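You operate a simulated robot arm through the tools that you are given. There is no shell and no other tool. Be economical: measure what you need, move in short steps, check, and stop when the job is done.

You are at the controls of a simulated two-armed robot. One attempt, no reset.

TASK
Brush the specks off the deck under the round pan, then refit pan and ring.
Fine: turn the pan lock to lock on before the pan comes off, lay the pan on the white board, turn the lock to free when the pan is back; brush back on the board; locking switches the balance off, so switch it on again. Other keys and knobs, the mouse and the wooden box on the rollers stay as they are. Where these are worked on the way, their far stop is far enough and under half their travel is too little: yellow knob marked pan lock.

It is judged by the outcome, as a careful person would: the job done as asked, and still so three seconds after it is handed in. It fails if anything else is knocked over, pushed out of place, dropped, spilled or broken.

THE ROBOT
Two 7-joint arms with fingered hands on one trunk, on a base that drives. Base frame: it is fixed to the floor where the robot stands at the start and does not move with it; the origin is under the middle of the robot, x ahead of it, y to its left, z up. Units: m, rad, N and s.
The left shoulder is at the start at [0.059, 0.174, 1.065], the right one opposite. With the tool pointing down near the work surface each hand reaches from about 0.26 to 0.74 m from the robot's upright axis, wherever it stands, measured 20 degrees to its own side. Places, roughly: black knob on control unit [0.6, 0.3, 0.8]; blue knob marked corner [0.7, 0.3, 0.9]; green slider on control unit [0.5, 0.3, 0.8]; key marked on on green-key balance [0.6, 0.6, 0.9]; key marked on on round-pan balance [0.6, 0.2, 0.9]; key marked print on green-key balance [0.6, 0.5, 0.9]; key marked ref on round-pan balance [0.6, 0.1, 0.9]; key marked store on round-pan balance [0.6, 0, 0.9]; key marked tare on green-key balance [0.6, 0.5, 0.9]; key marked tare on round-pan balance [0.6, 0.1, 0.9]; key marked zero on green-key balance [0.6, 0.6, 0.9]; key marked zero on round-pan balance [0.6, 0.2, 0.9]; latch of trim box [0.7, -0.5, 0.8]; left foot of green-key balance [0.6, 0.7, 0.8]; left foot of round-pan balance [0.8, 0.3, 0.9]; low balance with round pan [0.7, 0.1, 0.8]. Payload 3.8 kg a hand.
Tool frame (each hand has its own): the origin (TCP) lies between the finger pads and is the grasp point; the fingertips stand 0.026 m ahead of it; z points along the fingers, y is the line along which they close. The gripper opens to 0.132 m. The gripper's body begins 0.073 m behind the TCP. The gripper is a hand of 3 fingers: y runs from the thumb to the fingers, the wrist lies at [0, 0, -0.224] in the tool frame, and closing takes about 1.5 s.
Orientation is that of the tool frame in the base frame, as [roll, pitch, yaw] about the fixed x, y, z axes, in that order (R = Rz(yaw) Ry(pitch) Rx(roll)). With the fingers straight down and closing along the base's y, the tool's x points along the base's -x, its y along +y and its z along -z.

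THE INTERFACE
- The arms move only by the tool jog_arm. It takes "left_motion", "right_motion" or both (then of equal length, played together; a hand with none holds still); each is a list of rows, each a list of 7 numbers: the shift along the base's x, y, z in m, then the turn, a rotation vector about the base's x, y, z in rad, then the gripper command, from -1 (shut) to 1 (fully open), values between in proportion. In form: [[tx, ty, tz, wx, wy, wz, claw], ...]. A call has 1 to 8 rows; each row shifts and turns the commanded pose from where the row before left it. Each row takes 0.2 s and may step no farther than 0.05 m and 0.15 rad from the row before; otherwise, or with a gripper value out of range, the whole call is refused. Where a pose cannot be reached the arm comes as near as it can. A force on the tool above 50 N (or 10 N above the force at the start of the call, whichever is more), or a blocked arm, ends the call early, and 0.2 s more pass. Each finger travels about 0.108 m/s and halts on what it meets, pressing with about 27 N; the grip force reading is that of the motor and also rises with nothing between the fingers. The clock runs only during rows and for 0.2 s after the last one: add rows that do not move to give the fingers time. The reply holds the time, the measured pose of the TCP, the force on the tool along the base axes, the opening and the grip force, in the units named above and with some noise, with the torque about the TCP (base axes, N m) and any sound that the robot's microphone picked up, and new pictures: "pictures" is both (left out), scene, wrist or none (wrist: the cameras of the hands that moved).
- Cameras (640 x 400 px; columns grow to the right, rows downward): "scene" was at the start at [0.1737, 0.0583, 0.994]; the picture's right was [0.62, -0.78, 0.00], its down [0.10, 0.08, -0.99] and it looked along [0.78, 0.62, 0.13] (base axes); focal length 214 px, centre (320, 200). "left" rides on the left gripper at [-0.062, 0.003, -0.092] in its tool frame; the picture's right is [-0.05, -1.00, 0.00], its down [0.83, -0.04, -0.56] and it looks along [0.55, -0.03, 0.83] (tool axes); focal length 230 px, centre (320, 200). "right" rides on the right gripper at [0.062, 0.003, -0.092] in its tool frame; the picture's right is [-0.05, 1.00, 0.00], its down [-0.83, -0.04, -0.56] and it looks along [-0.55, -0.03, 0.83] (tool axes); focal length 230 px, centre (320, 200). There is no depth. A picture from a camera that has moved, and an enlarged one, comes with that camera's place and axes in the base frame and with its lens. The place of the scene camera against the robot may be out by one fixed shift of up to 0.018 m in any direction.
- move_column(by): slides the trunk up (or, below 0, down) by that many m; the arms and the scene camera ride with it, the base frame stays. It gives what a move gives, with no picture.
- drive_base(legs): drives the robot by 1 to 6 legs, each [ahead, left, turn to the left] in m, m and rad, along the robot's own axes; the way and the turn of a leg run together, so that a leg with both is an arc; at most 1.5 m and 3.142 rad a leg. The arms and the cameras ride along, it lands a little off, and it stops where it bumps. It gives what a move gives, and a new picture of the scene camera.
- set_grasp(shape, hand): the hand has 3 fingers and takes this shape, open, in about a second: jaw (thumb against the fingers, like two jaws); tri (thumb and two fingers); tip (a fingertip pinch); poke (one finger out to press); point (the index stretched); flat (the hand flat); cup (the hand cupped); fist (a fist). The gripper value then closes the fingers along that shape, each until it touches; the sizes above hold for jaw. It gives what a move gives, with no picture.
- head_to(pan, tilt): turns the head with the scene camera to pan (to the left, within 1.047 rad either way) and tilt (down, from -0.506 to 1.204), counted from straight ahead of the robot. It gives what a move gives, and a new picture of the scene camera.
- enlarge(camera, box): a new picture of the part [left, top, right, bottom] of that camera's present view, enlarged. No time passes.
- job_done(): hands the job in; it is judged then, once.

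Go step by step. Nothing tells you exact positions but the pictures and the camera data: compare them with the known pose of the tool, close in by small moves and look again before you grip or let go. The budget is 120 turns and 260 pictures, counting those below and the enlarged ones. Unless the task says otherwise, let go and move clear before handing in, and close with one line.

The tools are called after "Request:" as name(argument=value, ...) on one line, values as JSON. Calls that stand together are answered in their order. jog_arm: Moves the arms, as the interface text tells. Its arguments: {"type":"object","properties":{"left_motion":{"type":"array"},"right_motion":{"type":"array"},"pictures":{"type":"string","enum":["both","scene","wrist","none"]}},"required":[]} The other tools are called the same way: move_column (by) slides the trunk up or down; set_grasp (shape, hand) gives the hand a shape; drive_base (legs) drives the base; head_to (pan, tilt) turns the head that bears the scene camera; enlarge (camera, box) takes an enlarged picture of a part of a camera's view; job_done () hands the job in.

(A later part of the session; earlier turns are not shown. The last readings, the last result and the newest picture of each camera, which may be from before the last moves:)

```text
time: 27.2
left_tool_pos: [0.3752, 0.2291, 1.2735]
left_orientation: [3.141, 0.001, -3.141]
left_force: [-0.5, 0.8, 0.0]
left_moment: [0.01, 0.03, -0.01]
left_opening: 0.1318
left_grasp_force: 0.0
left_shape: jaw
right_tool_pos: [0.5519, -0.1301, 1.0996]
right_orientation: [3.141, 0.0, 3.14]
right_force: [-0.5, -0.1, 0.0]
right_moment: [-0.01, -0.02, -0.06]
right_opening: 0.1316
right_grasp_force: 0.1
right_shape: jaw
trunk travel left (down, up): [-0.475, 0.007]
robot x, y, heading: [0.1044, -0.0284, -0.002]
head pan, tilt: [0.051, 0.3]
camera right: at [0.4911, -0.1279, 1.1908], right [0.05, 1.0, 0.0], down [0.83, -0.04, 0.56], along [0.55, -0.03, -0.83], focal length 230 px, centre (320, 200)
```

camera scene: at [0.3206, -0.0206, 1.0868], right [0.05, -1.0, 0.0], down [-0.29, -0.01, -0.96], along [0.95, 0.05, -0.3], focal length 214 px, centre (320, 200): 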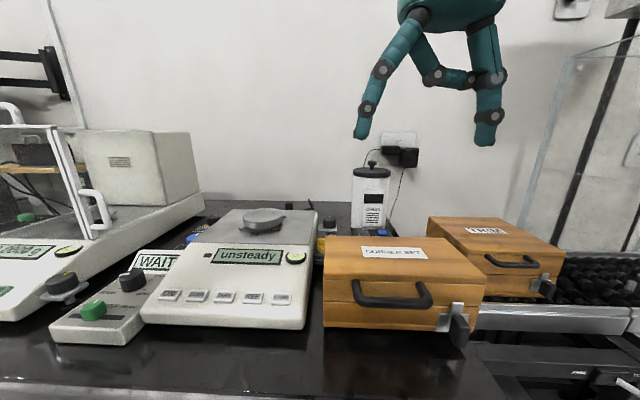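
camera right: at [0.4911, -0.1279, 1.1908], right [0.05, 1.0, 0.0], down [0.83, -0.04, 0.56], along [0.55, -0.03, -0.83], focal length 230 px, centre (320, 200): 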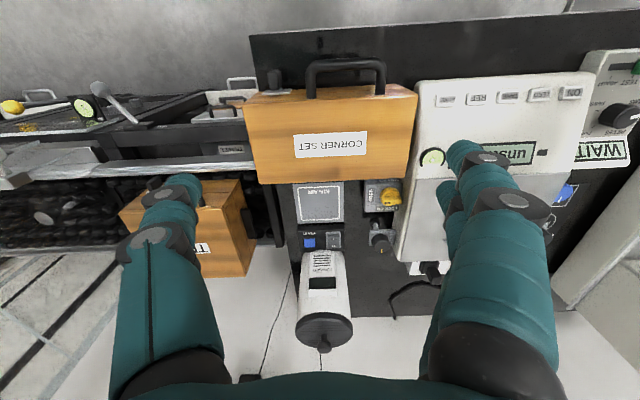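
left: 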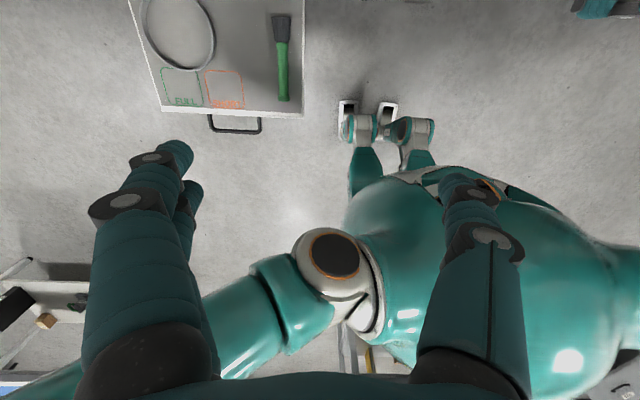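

Jaw restored. Now I bring the right thumb tip above and on the near side of the bar's -y end, tilted 0.5 rad about x.

Request:
jog_arm(right_motion=[[0.027, 0.03, 0, 0.1, 0, 0, 1], [0.027, 0.03, 0, 0.1, 0, 0, 1], [0.027, 0.03, -0.01, 0.1, 0, 0, 1], [0.027, 0.03, -0.01, 0.1, 0, 0, 1], [0.027, 0.025, -0.02, 0.1, 0, 0, 1], [0, 0, -0.04, 0, 0, 0, 1], [0, 0, -0.04, 0, 0, 0, 1], [0, 0, 0, 0, 0, 0, 1]], pictures="wrist")

Request:
enlarge(camera="scene", box=[200, 120, 440, 270])

```text
time: 29.0
left_tool_pos: [0.3751, 0.2296, 1.2719]
left_orientation: [-3.141, 0.001, -3.141]
left_force: [0.6, 0.5, 0.1]
left_moment: [-0.02, 0.0, 0.02]
left_opening: 0.1317
left_grasp_force: 0.0
left_shape: jaw
right_tool_pos: [0.6864, 0.0128, 0.9794]
right_orientation: [2.64, -0.001, 3.141]
right_force: [0.5, 0.0, -0.5]
right_moment: [-0.01, 0.0, 0.03]
right_opening: 0.132
right_grasp_force: 0.0
right_shape: jaw
trunk travel left (down, up): [-0.475, 0.007]
robot x, y, heading: [0.1091, -0.0315, -0.002]
head pan, tilt: [0.051, 0.3]
camera right: at [0.6258, -0.0289, 1.061], right [0.05, 0.88, 0.48], down [0.83, -0.3, 0.47], along [0.56, 0.37, -0.74], focal length 230 px, centre (320, 200)
```

right: 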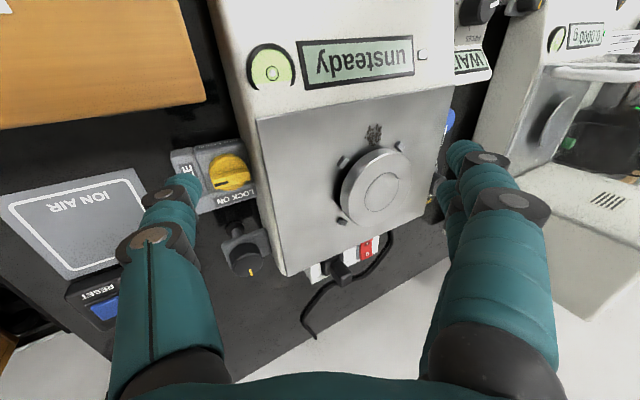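

```text
2.67 times, centred on (320, 195) of scene
camera zoom: at [0.3207, -0.0206, 1.0867], right [0.05, -1.0, 0.0], down [-0.3, -0.01, -0.96], along [0.95, 0.05, -0.3], focal length 572 px, centre (320, 213)
```

zoom: 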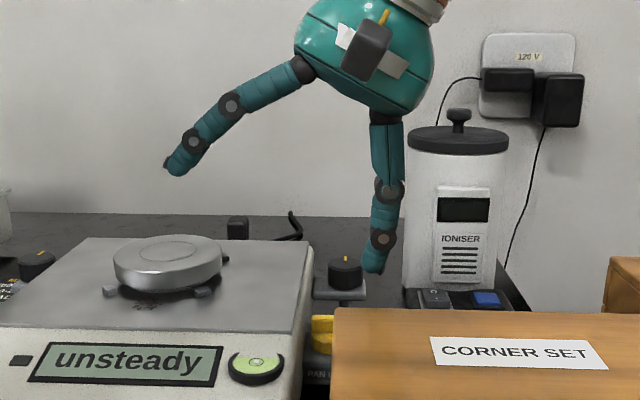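

Geometry agrees: thumb tip about [0.686, -0.037, 0.925], bar centre about [0.715, -0.017, 0.872]. I lower the tip beside the near side of the bar's pointer end.

Request:
jog_arm(right_motion=[[0, 0.01, -0.02, 0, 0, 0, 1], [0, 0, -0.02, 0, 0, 0, 1], [0, 0, -0.015, 0, 0, 0, 1], [0, 0, 0, 0, 0, 0, 1]], pictures="none")

Request:
enlarge(camera="right", box=[120, 100, 320, 225])

Request:
enlarge(camera="scene", box=[260, 180, 420, 280])

```text
time: 30.0
left_tool_pos: [0.3749, 0.2288, 1.2731]
left_orientation: [-3.141, 0.003, -3.141]
left_force: [-0.5, 0.2, -0.1]
left_moment: [0.0, -0.03, -0.03]
left_opening: 0.132
left_grasp_force: 0.0
left_shape: jaw
right_tool_pos: [0.689, 0.0245, 0.9231]
right_orientation: [2.64, 0.0, 3.14]
right_force: [0.6, 0.1, 0.8]
right_moment: [0.03, 0.01, 0.01]
right_opening: 0.1319
right_grasp_force: 0.1
right_shape: jaw
trunk travel left (down, up): [-0.475, 0.007]
robot x, y, heading: [0.1084, -0.0327, -0.003]
head pan, tilt: [0.051, 0.3]
```

```text
3.20 times, centred on (220, 162) of right
camera zoom: at [0.627, -0.0184, 1.0052], right [0.05, 0.88, 0.48], down [0.83, -0.31, 0.47], along [0.55, 0.37, -0.74], focal length 736 px, centre (640, 320)
```

zoom: 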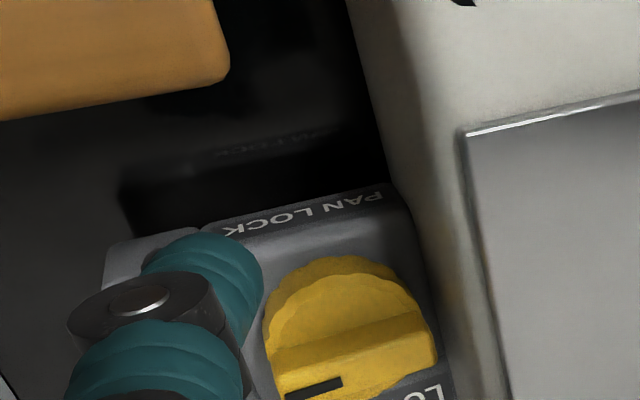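

```text
4.00 times, centred on (340, 230) of scene
camera zoom: at [0.3209, -0.0207, 1.0866], right [0.05, -1.0, 0.0], down [-0.3, -0.01, -0.96], along [0.95, 0.05, -0.3], focal length 858 px, centre (240, 80)
```

zoom: 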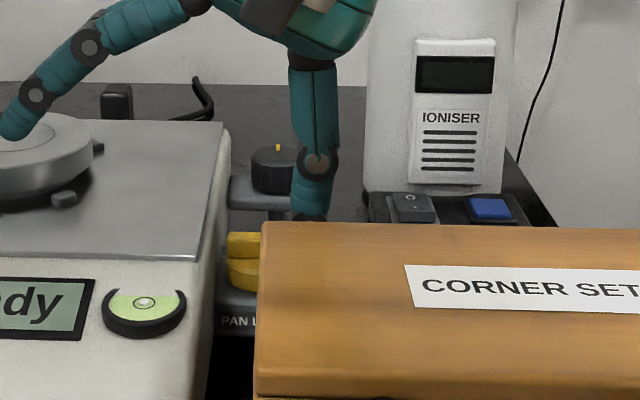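

The thumb overlaps the bar's -y end by about 1 cm. I push along the arc in small steps, watching force.

Request:
jog_arm(right_motion=[[0.008, -0.001, -0.001, 0, 0, 0, 1], [0.006, -0.003, 0, 0, 0, 0, 1], [0.006, -0.003, 0, 0, 0, 0, 1], [0, 0, 0, 0, 0, 0, 1]], pictures="none")

Request:
enlarge(camera="right", box=[120, 120, 320, 245])

```text
time: 31.0
left_tool_pos: [0.3745, 0.229, 1.2738]
left_orientation: [-3.141, 0.001, -3.141]
left_force: [0.3, -0.3, -0.6]
left_moment: [0.0, 0.0, 0.0]
left_opening: 0.1318
left_grasp_force: 0.1
left_shape: jaw
right_tool_pos: [0.7066, 0.0174, 0.9227]
right_orientation: [2.643, 0.0, 3.14]
right_force: [0.3, -0.1, 0.5]
right_moment: [0.02, -0.03, 0.01]
right_opening: 0.1321
right_grasp_force: 0.1
right_shape: jaw
trunk travel left (down, up): [-0.475, 0.007]
robot x, y, heading: [0.1083, -0.0284, -0.001]
head pan, tilt: [0.051, 0.3]
```

```text
3.20 times, centred on (220, 182) of right
camera zoom: at [0.6459, -0.0248, 1.0047], right [0.05, 0.88, 0.48], down [0.83, -0.3, 0.47], along [0.55, 0.37, -0.74], focal length 736 px, centre (640, 256)
```

zoom: 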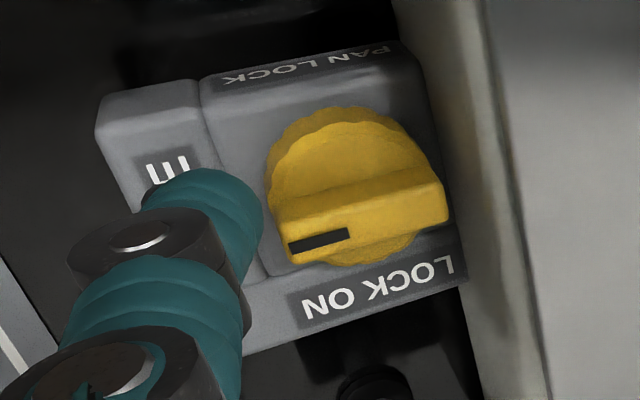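

The thumb passed just outside the bar's end, since the thumb pad sits ~6 mm further -y than modelled. I back off, shift +y, and push again.

Request:
jog_arm(right_motion=[[-0.02, 0, 0.002, 0, 0, 0, 1], [-0.003, 0.013, 0, 0, 0, 0, 1], [0.006, 0, 0, 0, 0, 0, 1], [0.007, 0, 0, 0, 0, 0, 1], [0.005, -0.002, 0, 0, 0, 0, 1], [0, 0, 0, 0, 0, 0, 1]], pictures="none")

Request:
enlarge(camera="right", box=[120, 120, 320, 245])

```text
time: 32.4
left_tool_pos: [0.3745, 0.2294, 1.2733]
left_orientation: [3.14, 0.001, 3.141]
left_force: [0.0, 0.6, -0.5]
left_moment: [0.01, -0.01, 0.0]
left_opening: 0.1319
left_grasp_force: 0.1
left_shape: jaw
right_tool_pos: [0.7036, 0.0287, 0.9257]
right_orientation: [2.641, 0.0, 3.14]
right_force: [-0.5, -0.7, -0.3]
right_moment: [-0.02, 0.03, -0.01]
right_opening: 0.132
right_grasp_force: 0.1
right_shape: jaw
trunk travel left (down, up): [-0.475, 0.007]
robot x, y, heading: [0.1072, -0.0298, -0.001]
head pan, tilt: [0.051, 0.3]
```

```text
3.20 times, centred on (220, 182) of right
camera zoom: at [0.6424, -0.0141, 1.0072], right [0.05, 0.88, 0.48], down [0.83, -0.31, 0.47], along [0.55, 0.37, -0.74], focal length 736 px, centre (640, 256)
```

zoom: 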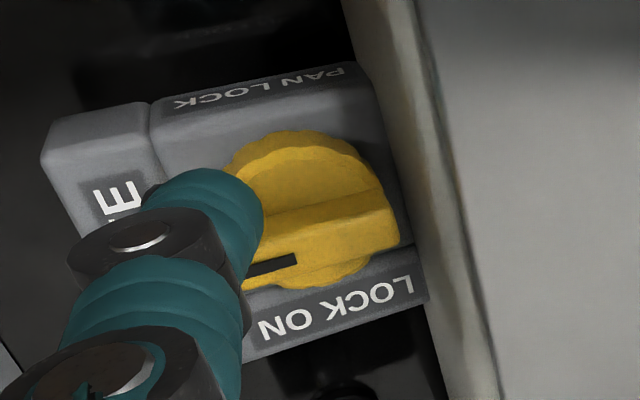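

Request:
jog_arm(right_motion=[[0.005, 0, -0.002, 0, 0, 0, 1], [0.005, 0, -0.001, 0, 0, 0, 1], [0.0, 0, 0, 0, 0, 0, 1]], pictures="none")

Request:
enlarge(camera="right", box=[120, 120, 320, 245])

```text
time: 33.2
left_tool_pos: [0.3746, 0.2285, 1.2734]
left_orientation: [3.141, 0.0, -3.141]
left_force: [0.6, -0.1, -0.3]
left_moment: [-0.02, 0.02, -0.01]
left_opening: 0.1321
left_grasp_force: 0.0
left_shape: jaw
right_tool_pos: [0.714, 0.029, 0.9235]
right_orientation: [2.641, 0.002, 3.139]
right_force: [-0.3, -0.7, 1.9]
right_moment: [-0.12, 0.02, 0.0]
right_opening: 0.1317
right_grasp_force: 0.0
right_shape: jaw
trunk travel left (down, up): [-0.475, 0.007]
robot x, y, heading: [0.1064, -0.0292, -0.004]
head pan, tilt: [0.051, 0.3]
```

```text
3.20 times, centred on (220, 182) of right
camera zoom: at [0.6516, -0.0139, 1.0045], right [0.05, 0.88, 0.48], down [0.83, -0.31, 0.47], along [0.56, 0.37, -0.74], focal length 736 px, centre (640, 256)
```

zoom: 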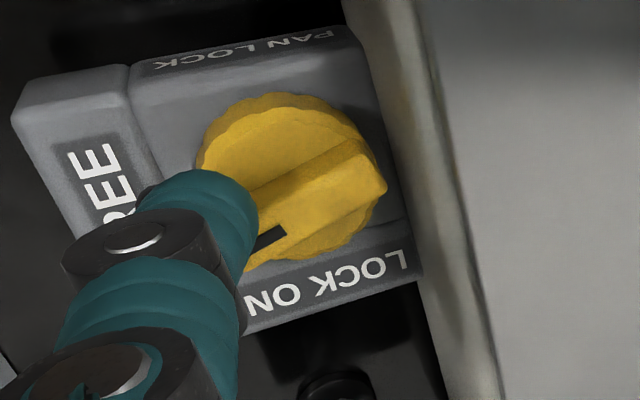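

The knob is turning. I continue along the arc.

Request:
jog_arm(right_motion=[[0.005, -0.001, 0, 0, 0, 0, 1], [0.005, 0, 0, 0, 0, 0, 1], [0.005, 0.002, 0, 0, 0, 0, 1], [0.0, 0, 0, 0, 0, 0, 1]], pictures="none")

Request:
enlarge(camera="right", box=[120, 120, 320, 245])

```text
time: 34.2
left_tool_pos: [0.3745, 0.2283, 1.2727]
left_orientation: [3.141, 0.001, -3.14]
left_force: [0.0, -0.2, -0.3]
left_moment: [0.03, -0.02, -0.02]
left_opening: 0.1318
left_grasp_force: 0.0
left_shape: jaw
right_tool_pos: [0.7289, 0.0294, 0.9216]
right_orientation: [2.641, 0.0, 3.142]
right_force: [-0.5, 0.2, 0.2]
right_moment: [-0.06, 0.02, 0.0]
right_opening: 0.1321
right_grasp_force: 0.1
right_shape: jaw
trunk travel left (down, up): [-0.475, 0.007]
robot x, y, heading: [0.1084, -0.0296, 0.004]
head pan, tilt: [0.051, 0.3]
```

```text
3.20 times, centred on (220, 182) of right
camera zoom: at [0.6662, -0.0123, 1.0042], right [0.05, 0.88, 0.48], down [0.83, -0.3, 0.47], along [0.56, 0.37, -0.74], focal length 736 px, centre (640, 256)
```

zoom: 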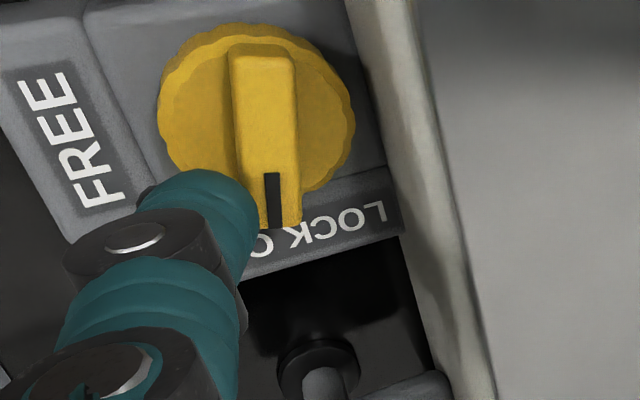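

The pointer is at LOCK ON. A tiny nudge to the stop, then I lift clear and check the display.

Request:
jog_arm(right_motion=[[0.001, 0.003, 0, 0, 0, 0, 1], [-0.002, -0.008, 0, 0, 0, 0, 1], [0, 0, 0.03, 0, 0, 0, 1], [0, 0, 0.04, 0, 0, 0, 1], [-0.03, -0.01, 0.03, -0.1, 0, 0, 1], [-0.03, -0.02, 0.03, -0.1, 0, 0, 1], [-0.03, -0.02, 0.02, -0.15, 0, 0, 1], [-0.03, -0.03, 0.01, -0.15, 0, 0, 1]], pictures="both")

Request:
enlarge(camera="right", box=[320, 60, 560, 210])

Request:
enlarge(camera="scene", box=[160, 180, 340, 292])

```text
time: 36.0
left_tool_pos: [0.3747, 0.2281, 1.2732]
left_orientation: [-3.141, 0.003, -3.141]
left_force: [0.7, 0.0, 0.2]
left_moment: [-0.02, -0.02, -0.01]
left_opening: 0.132
left_grasp_force: 0.1
left_shape: jaw
right_tool_pos: [0.6059, -0.0559, 1.0834]
right_orientation: [-3.14, -0.001, 3.139]
right_force: [0.7, 0.3, 0.0]
right_moment: [0.02, 0.0, 0.0]
right_opening: 0.1321
right_grasp_force: 0.0
right_shape: jaw
trunk travel left (down, up): [-0.475, 0.007]
robot x, y, heading: [0.1075, -0.0306, -0.002]
head pan, tilt: [0.051, 0.3]
camera scene: at [0.3202, -0.0211, 1.0868], right [0.05, -1.0, 0.0], down [-0.29, -0.01, -0.96], along [0.95, 0.05, -0.3], focal length 214 px, centre (320, 200)
camera right: at [0.5449, -0.0531, 1.1754], right [0.05, 1.0, 0.0], down [0.83, -0.04, 0.56], along [0.55, -0.03, -0.83], focal length 230 px, centre (320, 200)
```

scene: 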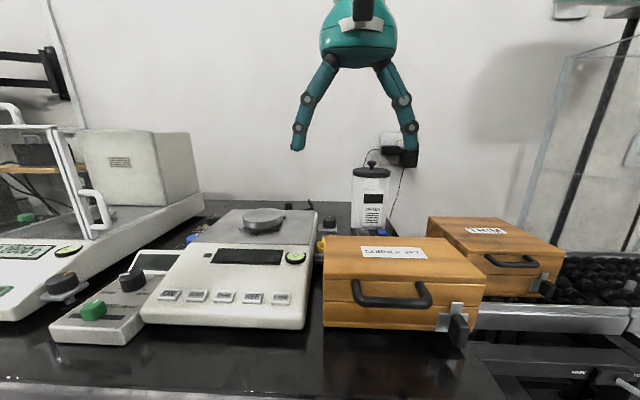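
right: 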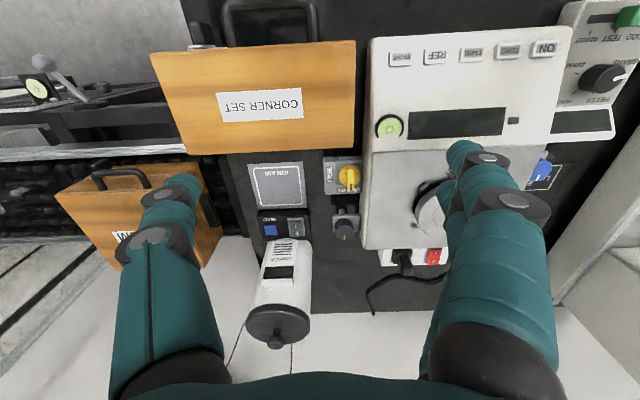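

```text
2.67 times, centred on (440, 135) of right
camera zoom: at [0.5449, -0.0531, 1.1754], right [0.05, 1.0, 0.0], down [0.83, -0.04, 0.56], along [0.55, -0.03, -0.83], focal length 614 px, centre (0, 373)
```

zoom: 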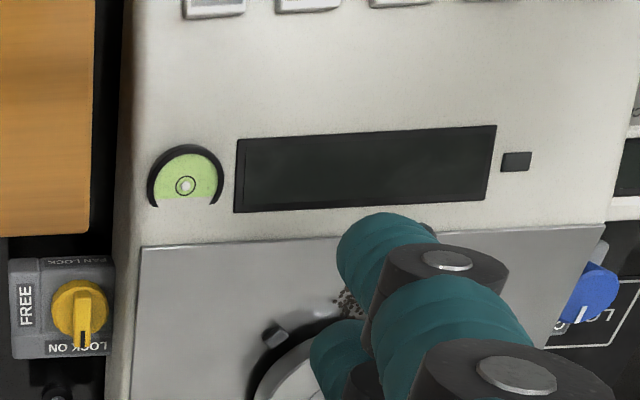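

```text
3.56 times, centred on (250, 236) of scene
camera zoom: at [0.3202, -0.0211, 1.0868], right [0.05, -1.0, 0.0], down [-0.29, -0.01, -0.96], along [0.95, 0.05, -0.3], focal length 763 px, centre (569, 72)
```

zoom: 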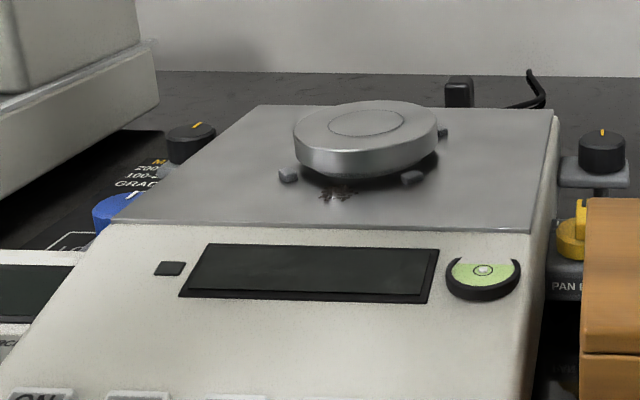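

Lock is on and the balance has gone dark. Pan centre about [0.751, 0.122], radius 0.043, with four lugs at the diagonals; I'll grip it along y with the left hand. First move the left hand above it and the right one out of the way.

Request:
jog_arm(left_motion=[[0.044, -0.013, -0.012, 0, 0, 0, 1], [0.044, -0.013, -0.012, 0, 0, 0, 1], [0.044, -0.013, -0.012, 0, 0, 0, 1], [0.044, -0.013, -0.012, 0, 0, 0, 1], [0.044, -0.013, -0.012, 0, 0, 0, 1], [0.044, -0.013, -0.012, 0, 0, 0, 1], [0.044, -0.013, -0.012, 0, 0, 0, 1], [0.044, -0.014, -0.012, 0, 0, 0, 1]], right_motion=[[-0.04, -0.03, 0, 0, 0, 0, 1], [-0.04, -0.03, 0, 0, 0, 0, 1], [-0.03, -0.03, 0, 0, 0, 0, 1], [-0.03, -0.03, 0, 0, 0, 0, 1], [0, 0, 0, 0, 0, 0, 1], [0, 0, 0, 0, 0, 0, 1], [0, 0, 0, 0, 0, 0, 1], [0, 0, 0, 0, 0, 0, 1]], pictures="none")

Request:
jog_arm(left_motion=[[0.004, 0, -0.045, 0, 0, 0, 1], [0, 0, -0.045, 0, 0, 0, 1], [0, 0, -0.045, 0, 0, 0, 1], [0, 0, -0.03, 0, 0, 0, 1], [0, 0, 0, 0, 0, 0, 1]], pictures="both")

```text
time: 37.8
left_tool_pos: [0.5084, 0.1899, 1.2384]
left_orientation: [-3.14, 0.001, 3.142]
left_force: [0.7, 0.6, -0.7]
left_moment: [0.0, 0.01, 0.01]
left_opening: 0.1321
left_grasp_force: 0.0
left_shape: jaw
left hand out of reach, approached as far as the arm can: row 4, 5, 6, 7, 8
right_tool_pos: [0.4693, -0.172, 1.0827]
right_orientation: [3.141, 0.0, -3.141]
right_force: [0.1, -0.8, 0.9]
right_moment: [0.01, 0.0, 0.0]
right_opening: 0.1318
right_grasp_force: 0.1
right_shape: jaw
trunk travel left (down, up): [-0.475, 0.007]
robot x, y, heading: [0.1061, -0.0269, -0.002]
head pan, tilt: [0.051, 0.3]
```

```text
time: 39.0
left_tool_pos: [0.5127, 0.1916, 1.0749]
left_orientation: [3.141, 0.001, 3.14]
left_force: [0.3, 0.3, 0.5]
left_moment: [-0.01, 0.01, -0.01]
left_opening: 0.1319
left_grasp_force: 0.0
left_shape: jaw
right_tool_pos: [0.4676, -0.1739, 1.082]
right_orientation: [-3.141, 0.0, 3.14]
right_force: [0.3, 0.5, -0.2]
right_moment: [0.01, -0.03, 0.04]
right_opening: 0.1319
right_grasp_force: 0.0
right_shape: jaw
trunk travel left (down, up): [-0.475, 0.007]
robot x, y, heading: [0.1094, -0.0296, -0.002]
head pan, tilt: [0.051, 0.3]
camera scene: at [0.3207, -0.0208, 1.0866], right [0.05, -1.0, 0.0], down [-0.3, -0.01, -0.96], along [0.95, 0.05, -0.3], focal length 214 px, centre (320, 200)
camera left: at [0.5753, 0.1938, 1.1652], right [0.05, -1.0, 0.0], down [-0.83, -0.04, 0.55], along [-0.55, -0.03, -0.83], focal length 230 px, centre (320, 200)
```

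scene: 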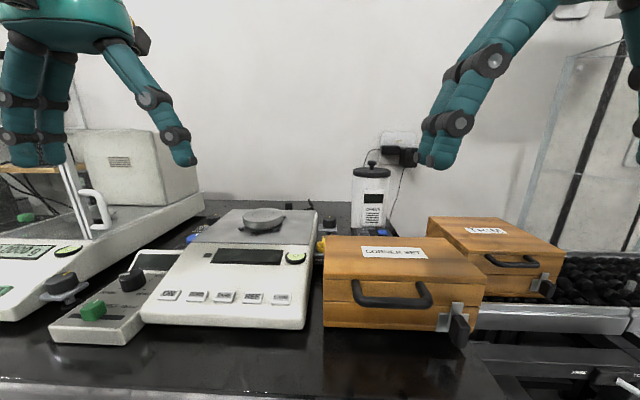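
left: 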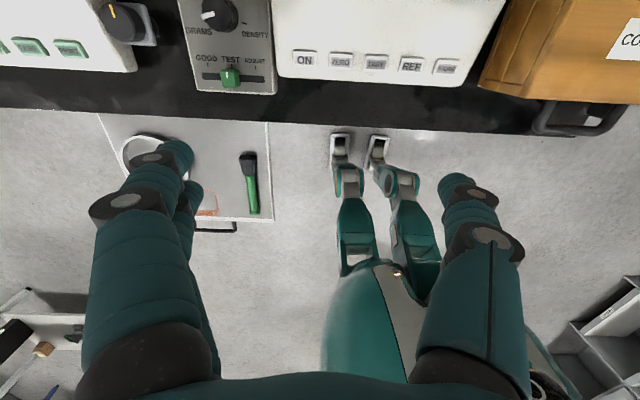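

Left reach is better at lower height; continuing toward the pan.

Request:
jog_arm(left_motion=[[0.045, -0.013, -0.016, 0, 0, 0, 1], [0.045, -0.013, -0.016, 0, 0, 0, 1], [0.045, -0.013, -0.016, 0, 0, 0, 1], [0.045, -0.013, -0.015, 0, 0, 0, 1], [0.045, -0.013, -0.015, 0, 0, 0, 1], [0.013, -0.005, -0.01, 0, 0, 0, 1], [0, 0, 0, 0, 0, 0, 1]], pictures="both")

Request:
enlarge(camera="left", box=[200, 100, 440, 250])

Request:
enlarge(camera="scene", box=[160, 130, 360, 255])

```text
time: 40.6
left_tool_pos: [0.5351, 0.1837, 1.0664]
left_orientation: [-3.139, 0.002, 3.141]
left_force: [-0.7, 0.2, -0.1]
left_moment: [0.02, -0.02, 0.01]
left_opening: 0.132
left_grasp_force: 0.1
left_shape: jaw
left hand out of reach, approached as far as the arm can: row 1, 2, 3, 4, 5, 6
right_tool_pos: [0.4675, -0.173, 1.0821]
right_orientation: [3.139, 0.0, 3.139]
right_force: [-0.7, 0.7, -0.2]
right_moment: [0.02, -0.01, -0.01]
right_opening: 0.1319
right_grasp_force: 0.1
right_shape: jaw
trunk travel left (down, up): [-0.475, 0.007]
robot x, y, heading: [0.1071, -0.0291, -0.005]
head pan, tilt: [0.051, 0.3]
camera scene: at [0.3208, -0.0207, 1.0866], right [0.05, -1.0, 0.0], down [-0.3, -0.01, -0.96], along [0.95, 0.05, -0.3], focal length 214 px, centre (320, 200)
camera left: at [0.5978, 0.1875, 1.1579], right [0.05, -1.0, 0.0], down [-0.83, -0.04, 0.55], along [-0.55, -0.03, -0.83], focal length 230 px, centre (320, 200)
```

scene: 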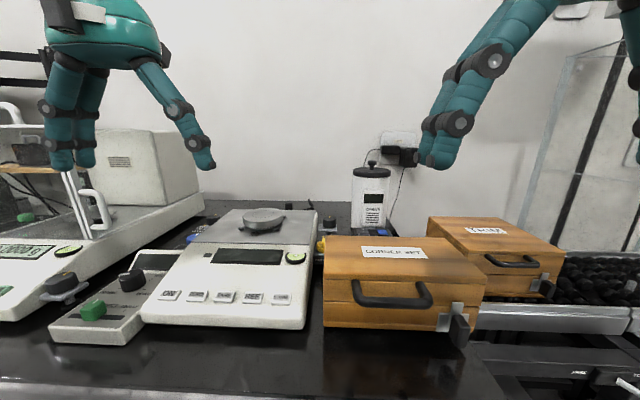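
left: 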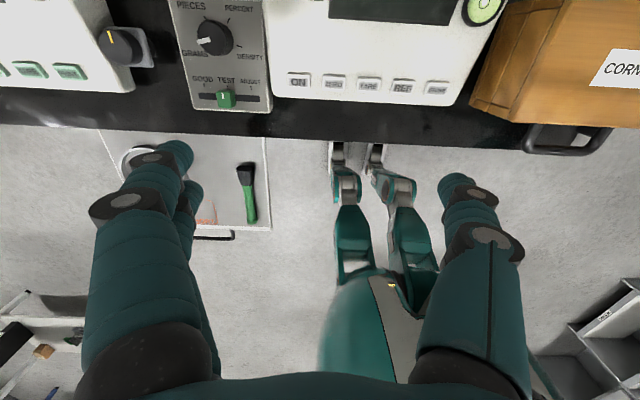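

```text
2.67 times, centred on (320, 175) of left
camera zoom: at [0.5978, 0.1875, 1.1579], right [0.05, -1.0, 0.0], down [-0.83, -0.04, 0.55], along [-0.55, -0.03, -0.83], focal length 614 px, centre (320, 267)
```

zoom: 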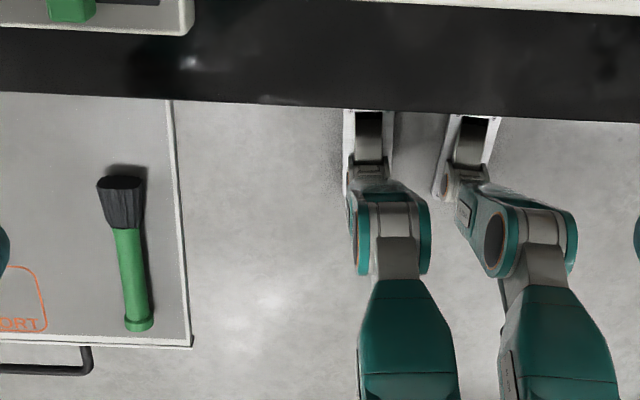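

```text
3.20 times, centred on (260, 192) of scene
camera zoom: at [0.3208, -0.0207, 1.0866], right [0.05, -1.0, 0.0], down [-0.3, -0.01, -0.96], along [0.95, 0.05, -0.3], focal length 686 px, centre (512, 224)
```

zoom: 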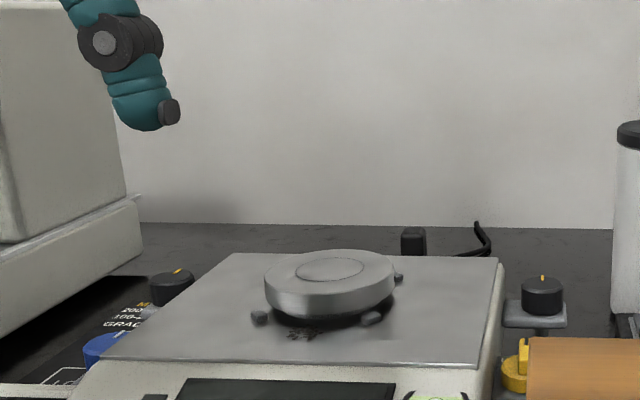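

The left arm seems stuck in a poor posture; I'll lower it first, then go forward.

Request:
jog_arm(left_motion=[[-0.02, 0.02, -0.035, 0, 0, 0, 1], [-0.01, 0.01, -0.03, 0, 0, 0, 1], [0.04, 0, 0, 0, 0, 0, 1], [0.04, 0, 0, 0, 0, 0, 1], [0.04, 0, 0, 0, 0, 0, 1], [0.04, 0, 0, 0, 0, 0, 1], [0, 0, 0, 0, 0, 0, 1]], pictures="none")

```text
time: 42.2
left_tool_pos: [0.5878, 0.2594, 1.0221]
left_orientation: [-3.141, 0.003, 3.141]
left_force: [0.0, 0.6, -0.4]
left_moment: [0.0, 0.01, 0.02]
left_opening: 0.132
left_grasp_force: 0.1
left_shape: jaw
left hand out of reach, approached as far as the arm can: row 4, 5, 6
right_tool_pos: [0.4688, -0.1725, 1.0828]
right_orientation: [-3.14, 0.0, 3.14]
right_force: [-0.4, 0.3, 0.5]
right_moment: [0.04, 0.01, 0.0]
right_opening: 0.1321
right_grasp_force: 0.0
right_shape: jaw
trunk travel left (down, up): [-0.475, 0.007]
robot x, y, heading: [0.1067, -0.0263, -0.002]
head pan, tilt: [0.051, 0.3]
```

Request:
head_to(pan=0.4, tilt=0.25)

Request:
enlarge(camera="right", box=[0, 0, 640, 400])

```text
time: 43.1
left_tool_pos: [0.5875, 0.2588, 1.0202]
left_orientation: [-3.139, 0.002, 3.141]
left_force: [-0.7, 0.2, 0.1]
left_moment: [0.03, -0.02, -0.03]
left_opening: 0.1323
left_grasp_force: 0.2
left_shape: jaw
right_tool_pos: [0.4697, -0.173, 1.0817]
right_orientation: [3.14, 0.0, 3.14]
right_force: [-0.2, 0.3, -0.2]
right_moment: [0.01, 0.0, 0.02]
right_opening: 0.1319
right_grasp_force: 0.2
right_shape: jaw
trunk travel left (down, up): [-0.475, 0.007]
robot x, y, heading: [0.1061, -0.031, 0.001]
head pan, tilt: [0.4, 0.25]
camera scene: at [0.3137, 0.0109, 1.0913], right [0.39, -0.92, 0.0], down [-0.23, -0.1, -0.97], along [0.89, 0.38, -0.25], focal length 214 px, centre (320, 200)
```

scene: 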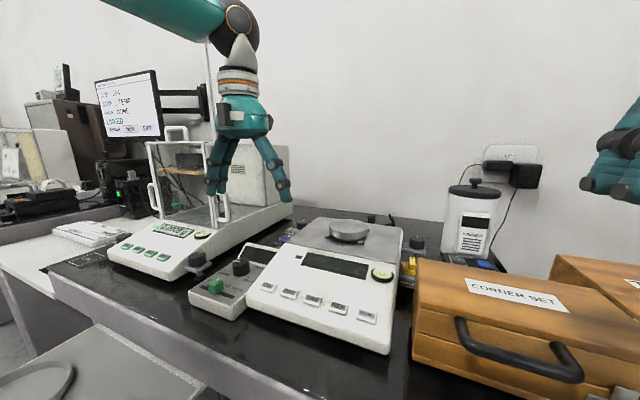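

```text
1.00 times, centred on (320, 200) of right (not enlarged: the box is as wide or as high as the picture)
camera zoom: at [0.407, -0.1705, 1.1739], right [0.05, 1.0, 0.0], down [0.83, -0.04, 0.56], along [0.55, -0.03, -0.83], focal length 230 px, centre (320, 200)
```

zoom: 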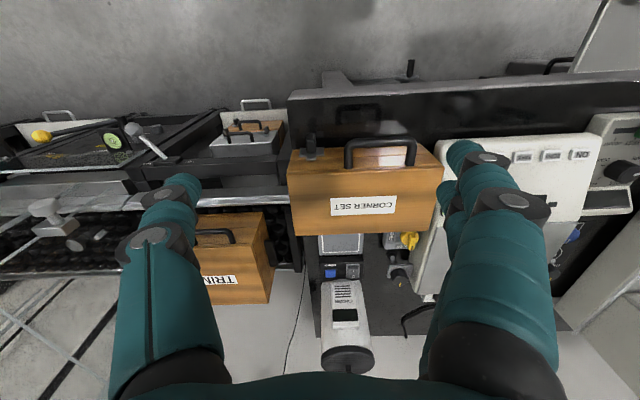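

The limit looks like wrist flex at height, so I'll move the left hand away from the glass shield, lower to ~0.965 over the balance front, then go forward.

Request:
jog_arm(left_motion=[[-0.02, -0.04, 0, 0, 0, 0, 1], [-0.02, -0.04, 0, 0, 0, 0, 1], [0, -0.03, -0.03, 0, 0, 0, 1], [0, 0, -0.025, 0, 0, 0, 1], [0, 0, 0, 0, 0, 0, 1]], pictures="none")

Request:
jog_arm(left_motion=[[0.04, 0, 0, 0, 0, 0, 1], [0.04, 0, 0, 0, 0, 0, 1], [0, 0, 0, 0, 0, 0, 1]], pictures="scene")

```text
time: 44.3
left_tool_pos: [0.5133, 0.1883, 0.9784]
left_orientation: [-3.14, 0.004, -3.14]
left_force: [0.2, 0.2, 0.0]
left_moment: [-0.02, 0.02, 0.01]
left_opening: 0.1322
left_grasp_force: 0.1
left_shape: jaw
left hand out of reach, approached as far as the arm can: row 1, 2, 3, 4
right_tool_pos: [0.4678, -0.1733, 1.0818]
right_orientation: [3.142, 0.0, 3.14]
right_force: [0.4, -0.2, 0.4]
right_moment: [-0.02, 0.0, -0.03]
right_opening: 0.132
right_grasp_force: 0.1
right_shape: jaw
trunk travel left (down, up): [-0.475, 0.007]
robot x, y, heading: [0.1083, -0.0325, 0.002]
head pan, tilt: [0.4, 0.25]
```

```text
time: 45.1
left_tool_pos: [0.5552, 0.2231, 0.9948]
left_orientation: [-3.14, 0.002, 3.14]
left_force: [-0.5, 0.7, 0.3]
left_moment: [0.0, 0.05, -0.01]
left_opening: 0.1318
left_grasp_force: 0.0
left_shape: jaw
left hand out of reach, approached as far as the arm can: row 1, 2
right_tool_pos: [0.4686, -0.1724, 1.0821]
right_orientation: [3.141, -0.001, 3.14]
right_force: [-0.3, 0.1, 0.2]
right_moment: [-0.03, 0.01, 0.0]
right_opening: 0.1321
right_grasp_force: 0.0
right_shape: jaw
trunk travel left (down, up): [-0.475, 0.007]
robot x, y, heading: [0.109, -0.0291, -0.002]
head pan, tilt: [0.4, 0.25]
camera scene: at [0.3136, 0.0109, 1.0913], right [0.39, -0.92, 0.0], down [-0.23, -0.1, -0.97], along [0.89, 0.38, -0.25], focal length 214 px, centre (320, 200)
```

scene: 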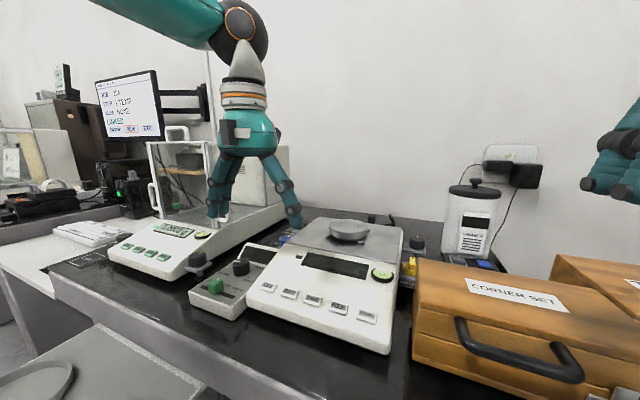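

The left arm can't swing further right in this posture; turning the base right by about 0.35 rad puts the pan in the left arm's natural sector. All hands are above everything, so I turn.

Request:
drive_base(legs=[[0, 0, -0.35]])

Request:
jog_arm(left_motion=[[0, 0, 0, 0, 0, 0.12, 1], [0, 0, 0, 0, 0, 0.12, 1], [0, 0, 0, 0, 0, 0.11, 1], [0.03, 0.02, 0, 0, 0, 0, 1], [0.03, 0.02, 0, 0, 0, 0, 1], [0, 0, 0, 0, 0, 0, 1]], pictures="scene")

```text
time: 46.6
left_tool_pos: [0.6146, 0.0525, 0.9944]
left_orientation: [-3.139, 0.004, 2.788]
left_force: [-0.1, -0.3, -0.3]
left_moment: [0.03, -0.01, -0.02]
left_opening: 0.1321
left_grasp_force: 0.0
left_shape: jaw
right_tool_pos: [0.3971, -0.2896, 1.083]
right_orientation: [3.141, 0.0, 2.784]
right_force: [0.2, 0.2, 0.2]
right_moment: [-0.01, -0.01, 0.03]
right_opening: 0.1321
right_grasp_force: 0.0
right_shape: jaw
trunk travel left (down, up): [-0.475, 0.007]
robot x, y, heading: [0.1092, -0.0313, -0.362]
head pan, tilt: [0.4, 0.25]
camera scene: at [0.3142, -0.0587, 1.0913], right [0.04, -1.0, 0.0], down [-0.25, -0.01, -0.97], along [0.97, 0.04, -0.25], focal length 214 px, centre (320, 200)
```

scene: 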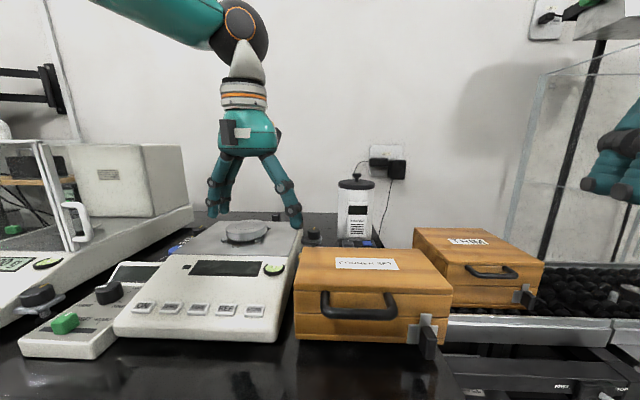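

```text
time: 48.0
left_tool_pos: [0.673, 0.0954, 0.9953]
left_orientation: [-3.138, 0.004, 3.137]
left_force: [0.4, -0.6, -0.1]
left_moment: [-0.03, -0.02, -0.02]
left_opening: 0.1319
left_grasp_force: 0.1
left_shape: jaw
left hand out of reach, approached as far as the arm can: row 5
right_tool_pos: [0.3958, -0.2899, 1.0825]
right_orientation: [3.141, 0.001, 2.787]
right_force: [-0.4, -0.7, -0.6]
right_moment: [-0.03, 0.0, -0.02]
right_opening: 0.1322
right_grasp_force: 0.1
right_shape: jaw
trunk travel left (down, up): [-0.475, 0.007]
robot x, y, heading: [0.1081, -0.0277, -0.359]
head pan, tilt: [0.4, 0.25]
camera scene: at [0.314, -0.0588, 1.0913], right [0.04, -1.0, 0.0], down [-0.25, -0.01, -0.97], along [0.97, 0.04, -0.25], focal length 214 px, centre (320, 200)
```

scene: 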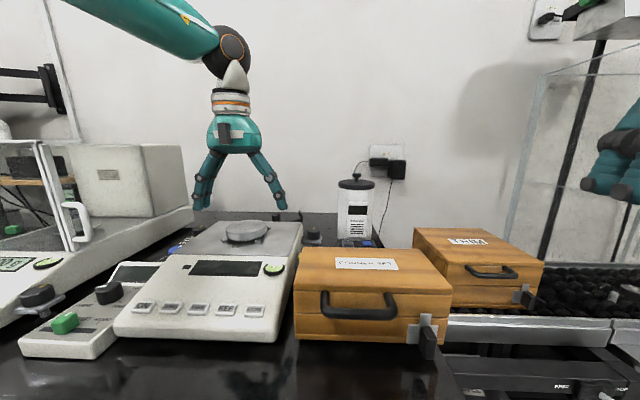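

Request:
jog_arm(left_motion=[[0, 0.01, -0.03, 0, 0, 0, 1], [0.03, 0.01, -0.005, 0, 0, 0, 1], [0.03, 0.007, 0, 0, 0, 0, 1], [0.018, 0, 0, 0, 0, 0, 1], [0, 0, 0, 0, 0, 0, 1]], pictures="both")

Request:
enlarge(camera="scene", box=[160, 150, 340, 262])

```text
time: 49.2
left_tool_pos: [0.7097, 0.1515, 0.9773]
left_orientation: [-3.138, 0.006, 3.137]
left_force: [-0.4, -0.1, -0.5]
left_moment: [0.03, 0.01, 0.01]
left_opening: 0.1322
left_grasp_force: 0.0
left_shape: jaw
left hand out of reach, approached as far as the arm can: row 1, 2, 3, 4
right_tool_pos: [0.3968, -0.2894, 1.0826]
right_orientation: [3.141, 0.001, 2.784]
right_force: [0.2, -0.1, 0.1]
right_moment: [-0.01, -0.03, -0.02]
right_opening: 0.1321
right_grasp_force: 0.1
right_shape: jaw
trunk travel left (down, up): [-0.475, 0.007]
robot x, y, heading: [0.1066, -0.0312, -0.351]
head pan, tilt: [0.4, 0.25]
camera scene: at [0.3142, -0.0587, 1.0913], right [0.04, -1.0, 0.0], down [-0.25, -0.01, -0.97], along [0.97, 0.04, -0.25], focal length 214 px, centre (320, 200)
camera left: at [0.7715, 0.1534, 1.0692], right [0.05, -1.0, 0.0], down [-0.83, -0.04, 0.55], along [-0.55, -0.03, -0.83], focal length 230 px, centre (320, 200)
```

scene: 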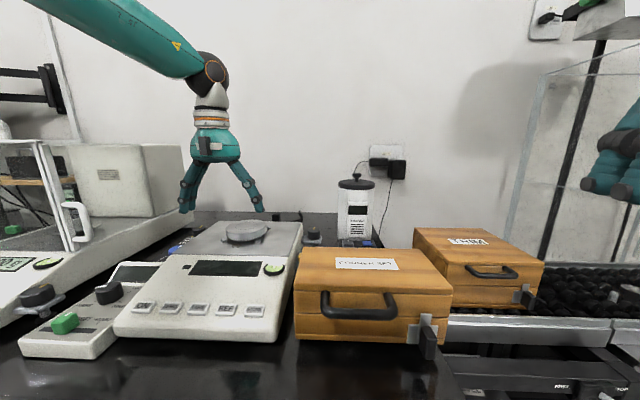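
left: 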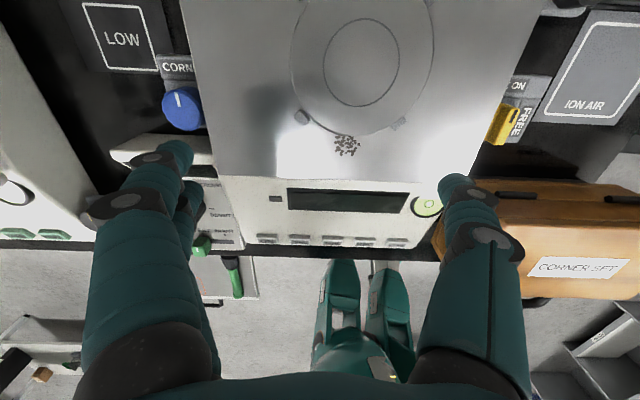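

```text
3.56 times, centred on (250, 206) of scene
camera zoom: at [0.3142, -0.0587, 1.0913], right [0.04, -1.0, 0.0], down [-0.25, -0.01, -0.97], along [0.97, 0.04, -0.25], focal length 763 px, centre (569, 179)
```

zoom: 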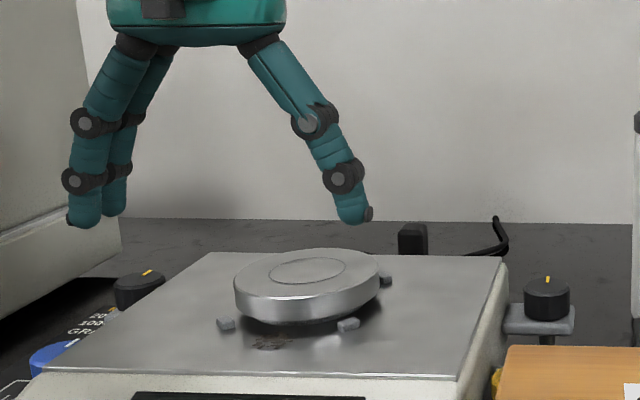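

Still at the arm's limit. I'll pull the hand back 9 cm and drive about 10 cm closer to the desk (its edge is around x = 0.5).

Request:
jog_arm(left_motion=[[-0.03, -0.01, 0.0, 0, 0, 0, 1], [-0.04, -0.01, 0, 0, 0, 0, 1], [-0.03, -0.01, 0, 0, 0, 0, 1], [0, 0, 0, 0, 0, 0, 1]], pictures="none")

Request:
drive_base(legs=[[0.094, 0.035, 0]])

```text
time: 50.2
left_tool_pos: [0.6092, 0.1218, 0.9778]
left_orientation: [-3.141, 0.002, 3.137]
left_force: [0.2, -0.2, 0.6]
left_moment: [0.01, -0.02, 0.01]
left_opening: 0.132
left_grasp_force: 0.0
left_shape: jaw
right_tool_pos: [0.3958, -0.2886, 1.0812]
right_orientation: [-3.141, -0.001, 2.784]
right_force: [0.2, 0.0, 0.5]
right_moment: [0.01, 0.01, 0.01]
right_opening: 0.1323
right_grasp_force: 0.0
right_shape: jaw
trunk travel left (down, up): [-0.475, 0.007]
robot x, y, heading: [0.1082, -0.0326, -0.356]
head pan, tilt: [0.4, 0.25]
```

```text
time: 51.3
left_tool_pos: [0.7076, 0.1214, 0.9793]
left_orientation: [-3.14, 0.004, 3.137]
left_force: [1.1, 0.2, -0.1]
left_moment: [0.02, 0.0, -0.03]
left_opening: 0.1319
left_grasp_force: 0.1
left_shape: jaw
right_tool_pos: [0.4941, -0.2884, 1.0826]
right_orientation: [-3.14, 0.002, 2.785]
right_force: [0.1, 0.3, 0.9]
right_moment: [0.01, -0.01, -0.01]
right_opening: 0.1319
right_grasp_force: 0.2
right_shape: jaw
trunk travel left (down, up): [-0.475, 0.007]
robot x, y, heading: [0.2025, -0.0303, -0.356]
head pan, tilt: [0.4, 0.25]
camera scene: at [0.4124, -0.058, 1.0914], right [0.04, -1.0, 0.0], down [-0.25, -0.01, -0.97], along [0.97, 0.04, -0.25], focal length 214 px, centre (320, 200)
```

scene: 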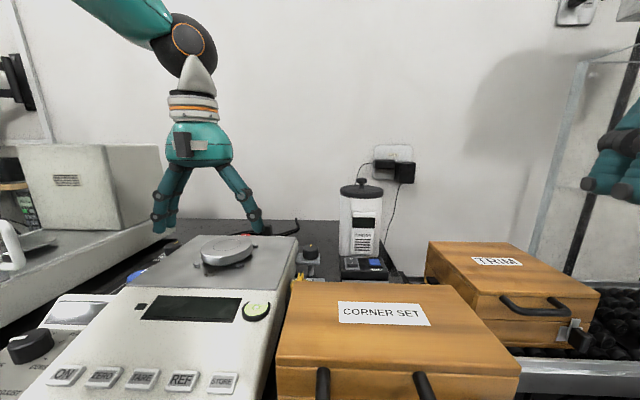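

Drive was clean. Now I move the left hand over the pan centre.

Request:
jog_arm(left_motion=[[0.022, 0, 0, 0, 0, 0, 1], [0.022, 0.001, 0, 0, 0, 0, 1], [0, 0, -0.02, 0, 0, 0, 1], [0, 0, 0, 0, 0, 0, 1]], pictures="wrist")

Request:
enlarge(camera="scene", box=[120, 170, 320, 295])

```text
time: 52.3
left_tool_pos: [0.7529, 0.1216, 0.9574]
left_orientation: [-3.14, 0.004, 3.137]
left_force: [-0.2, 0.7, 0.4]
left_moment: [0.01, -0.01, -0.01]
left_opening: 0.1321
left_grasp_force: 0.0
left_shape: jaw
right_tool_pos: [0.4958, -0.2885, 1.0826]
right_orientation: [3.141, 0.003, 2.785]
right_force: [0.3, 0.1, 0.2]
right_moment: [0.02, -0.05, 0.01]
right_opening: 0.1321
right_grasp_force: 0.1
right_shape: jaw
trunk travel left (down, up): [-0.475, 0.007]
robot x, y, heading: [0.2023, -0.0291, -0.357]
head pan, tilt: [0.4, 0.25]
camera left: at [0.8136, 0.1243, 1.0499], right [0.05, -1.0, 0.0], down [-0.83, -0.04, 0.55], along [-0.55, -0.03, -0.83], focal length 230 px, centre (320, 200)
```

left: 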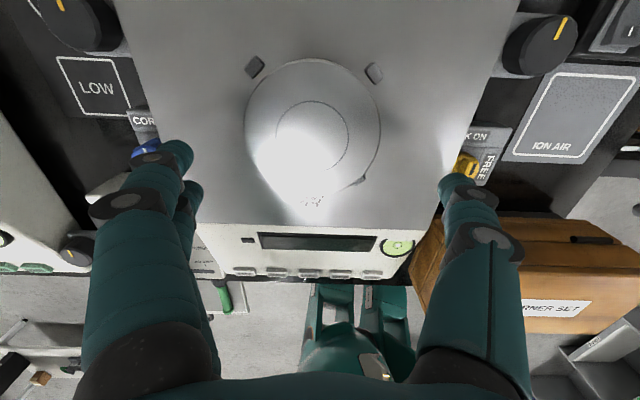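

```text
3.20 times, centred on (220, 232) of scene
camera zoom: at [0.4123, -0.058, 1.0913], right [0.04, -1.0, 0.0], down [-0.25, -0.01, -0.97], along [0.97, 0.04, -0.25], focal length 686 px, centre (640, 96)
```

zoom: 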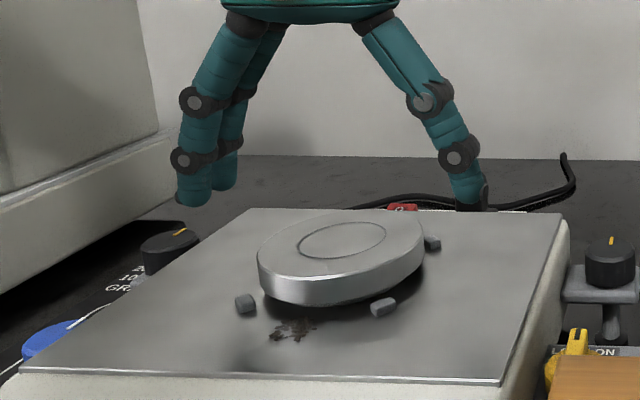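

The wrist view says the pan centre is still ~2 cm ahead of the TCP (drives shift things a little), so I correct and recheck.

Request:
jog_arm(left_motion=[[0.018, 0.004, 0, 0, 0, 0, 1], [0, 0, -0.01, 0, 0, 0, 1], [0, 0, 0, 0, 0, 0, 1]], pictures="wrist")

Request:
enlarge(camera="scene", box=[120, 170, 320, 295])

```text
time: 53.1
left_tool_pos: [0.7706, 0.1275, 0.9485]
left_orientation: [-3.138, 0.004, 3.137]
left_force: [0.2, 0.2, 0.3]
left_moment: [0.01, 0.04, 0.01]
left_opening: 0.1321
left_grasp_force: 0.1
left_shape: jaw
right_tool_pos: [0.4943, -0.2882, 1.0818]
right_orientation: [-3.141, -0.001, 2.786]
right_force: [-0.2, -1.0, 0.0]
right_moment: [-0.01, 0.01, 0.02]
right_opening: 0.1319
right_grasp_force: 0.1
right_shape: jaw
trunk travel left (down, up): [-0.475, 0.007]
robot x, y, heading: [0.2088, -0.0262, -0.358]
head pan, tilt: [0.4, 0.25]
camera left: at [0.8326, 0.1297, 1.0399], right [0.05, -1.0, 0.0], down [-0.83, -0.04, 0.55], along [-0.55, -0.03, -0.83], focal length 230 px, centre (320, 200)
```

left: 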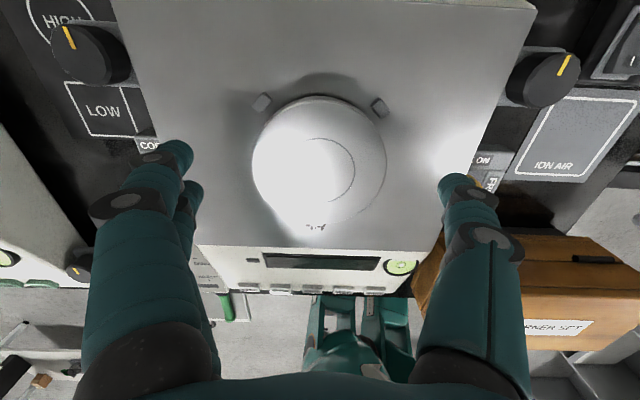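

```text
3.20 times, centred on (220, 232) of scene
camera zoom: at [0.4123, -0.058, 1.0913], right [0.04, -1.0, 0.0], down [-0.25, -0.01, -0.97], along [0.97, 0.04, -0.25], focal length 686 px, centre (640, 96)
```

zoom: 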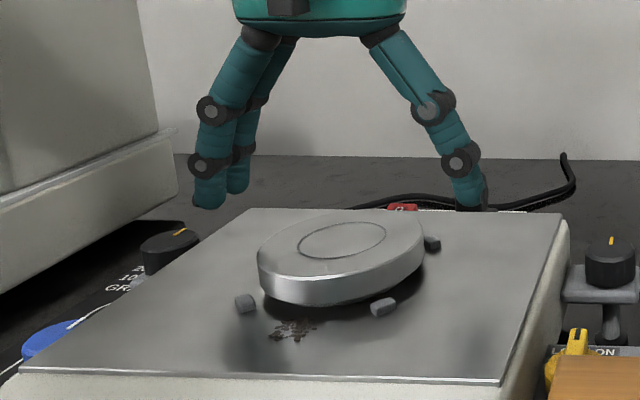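

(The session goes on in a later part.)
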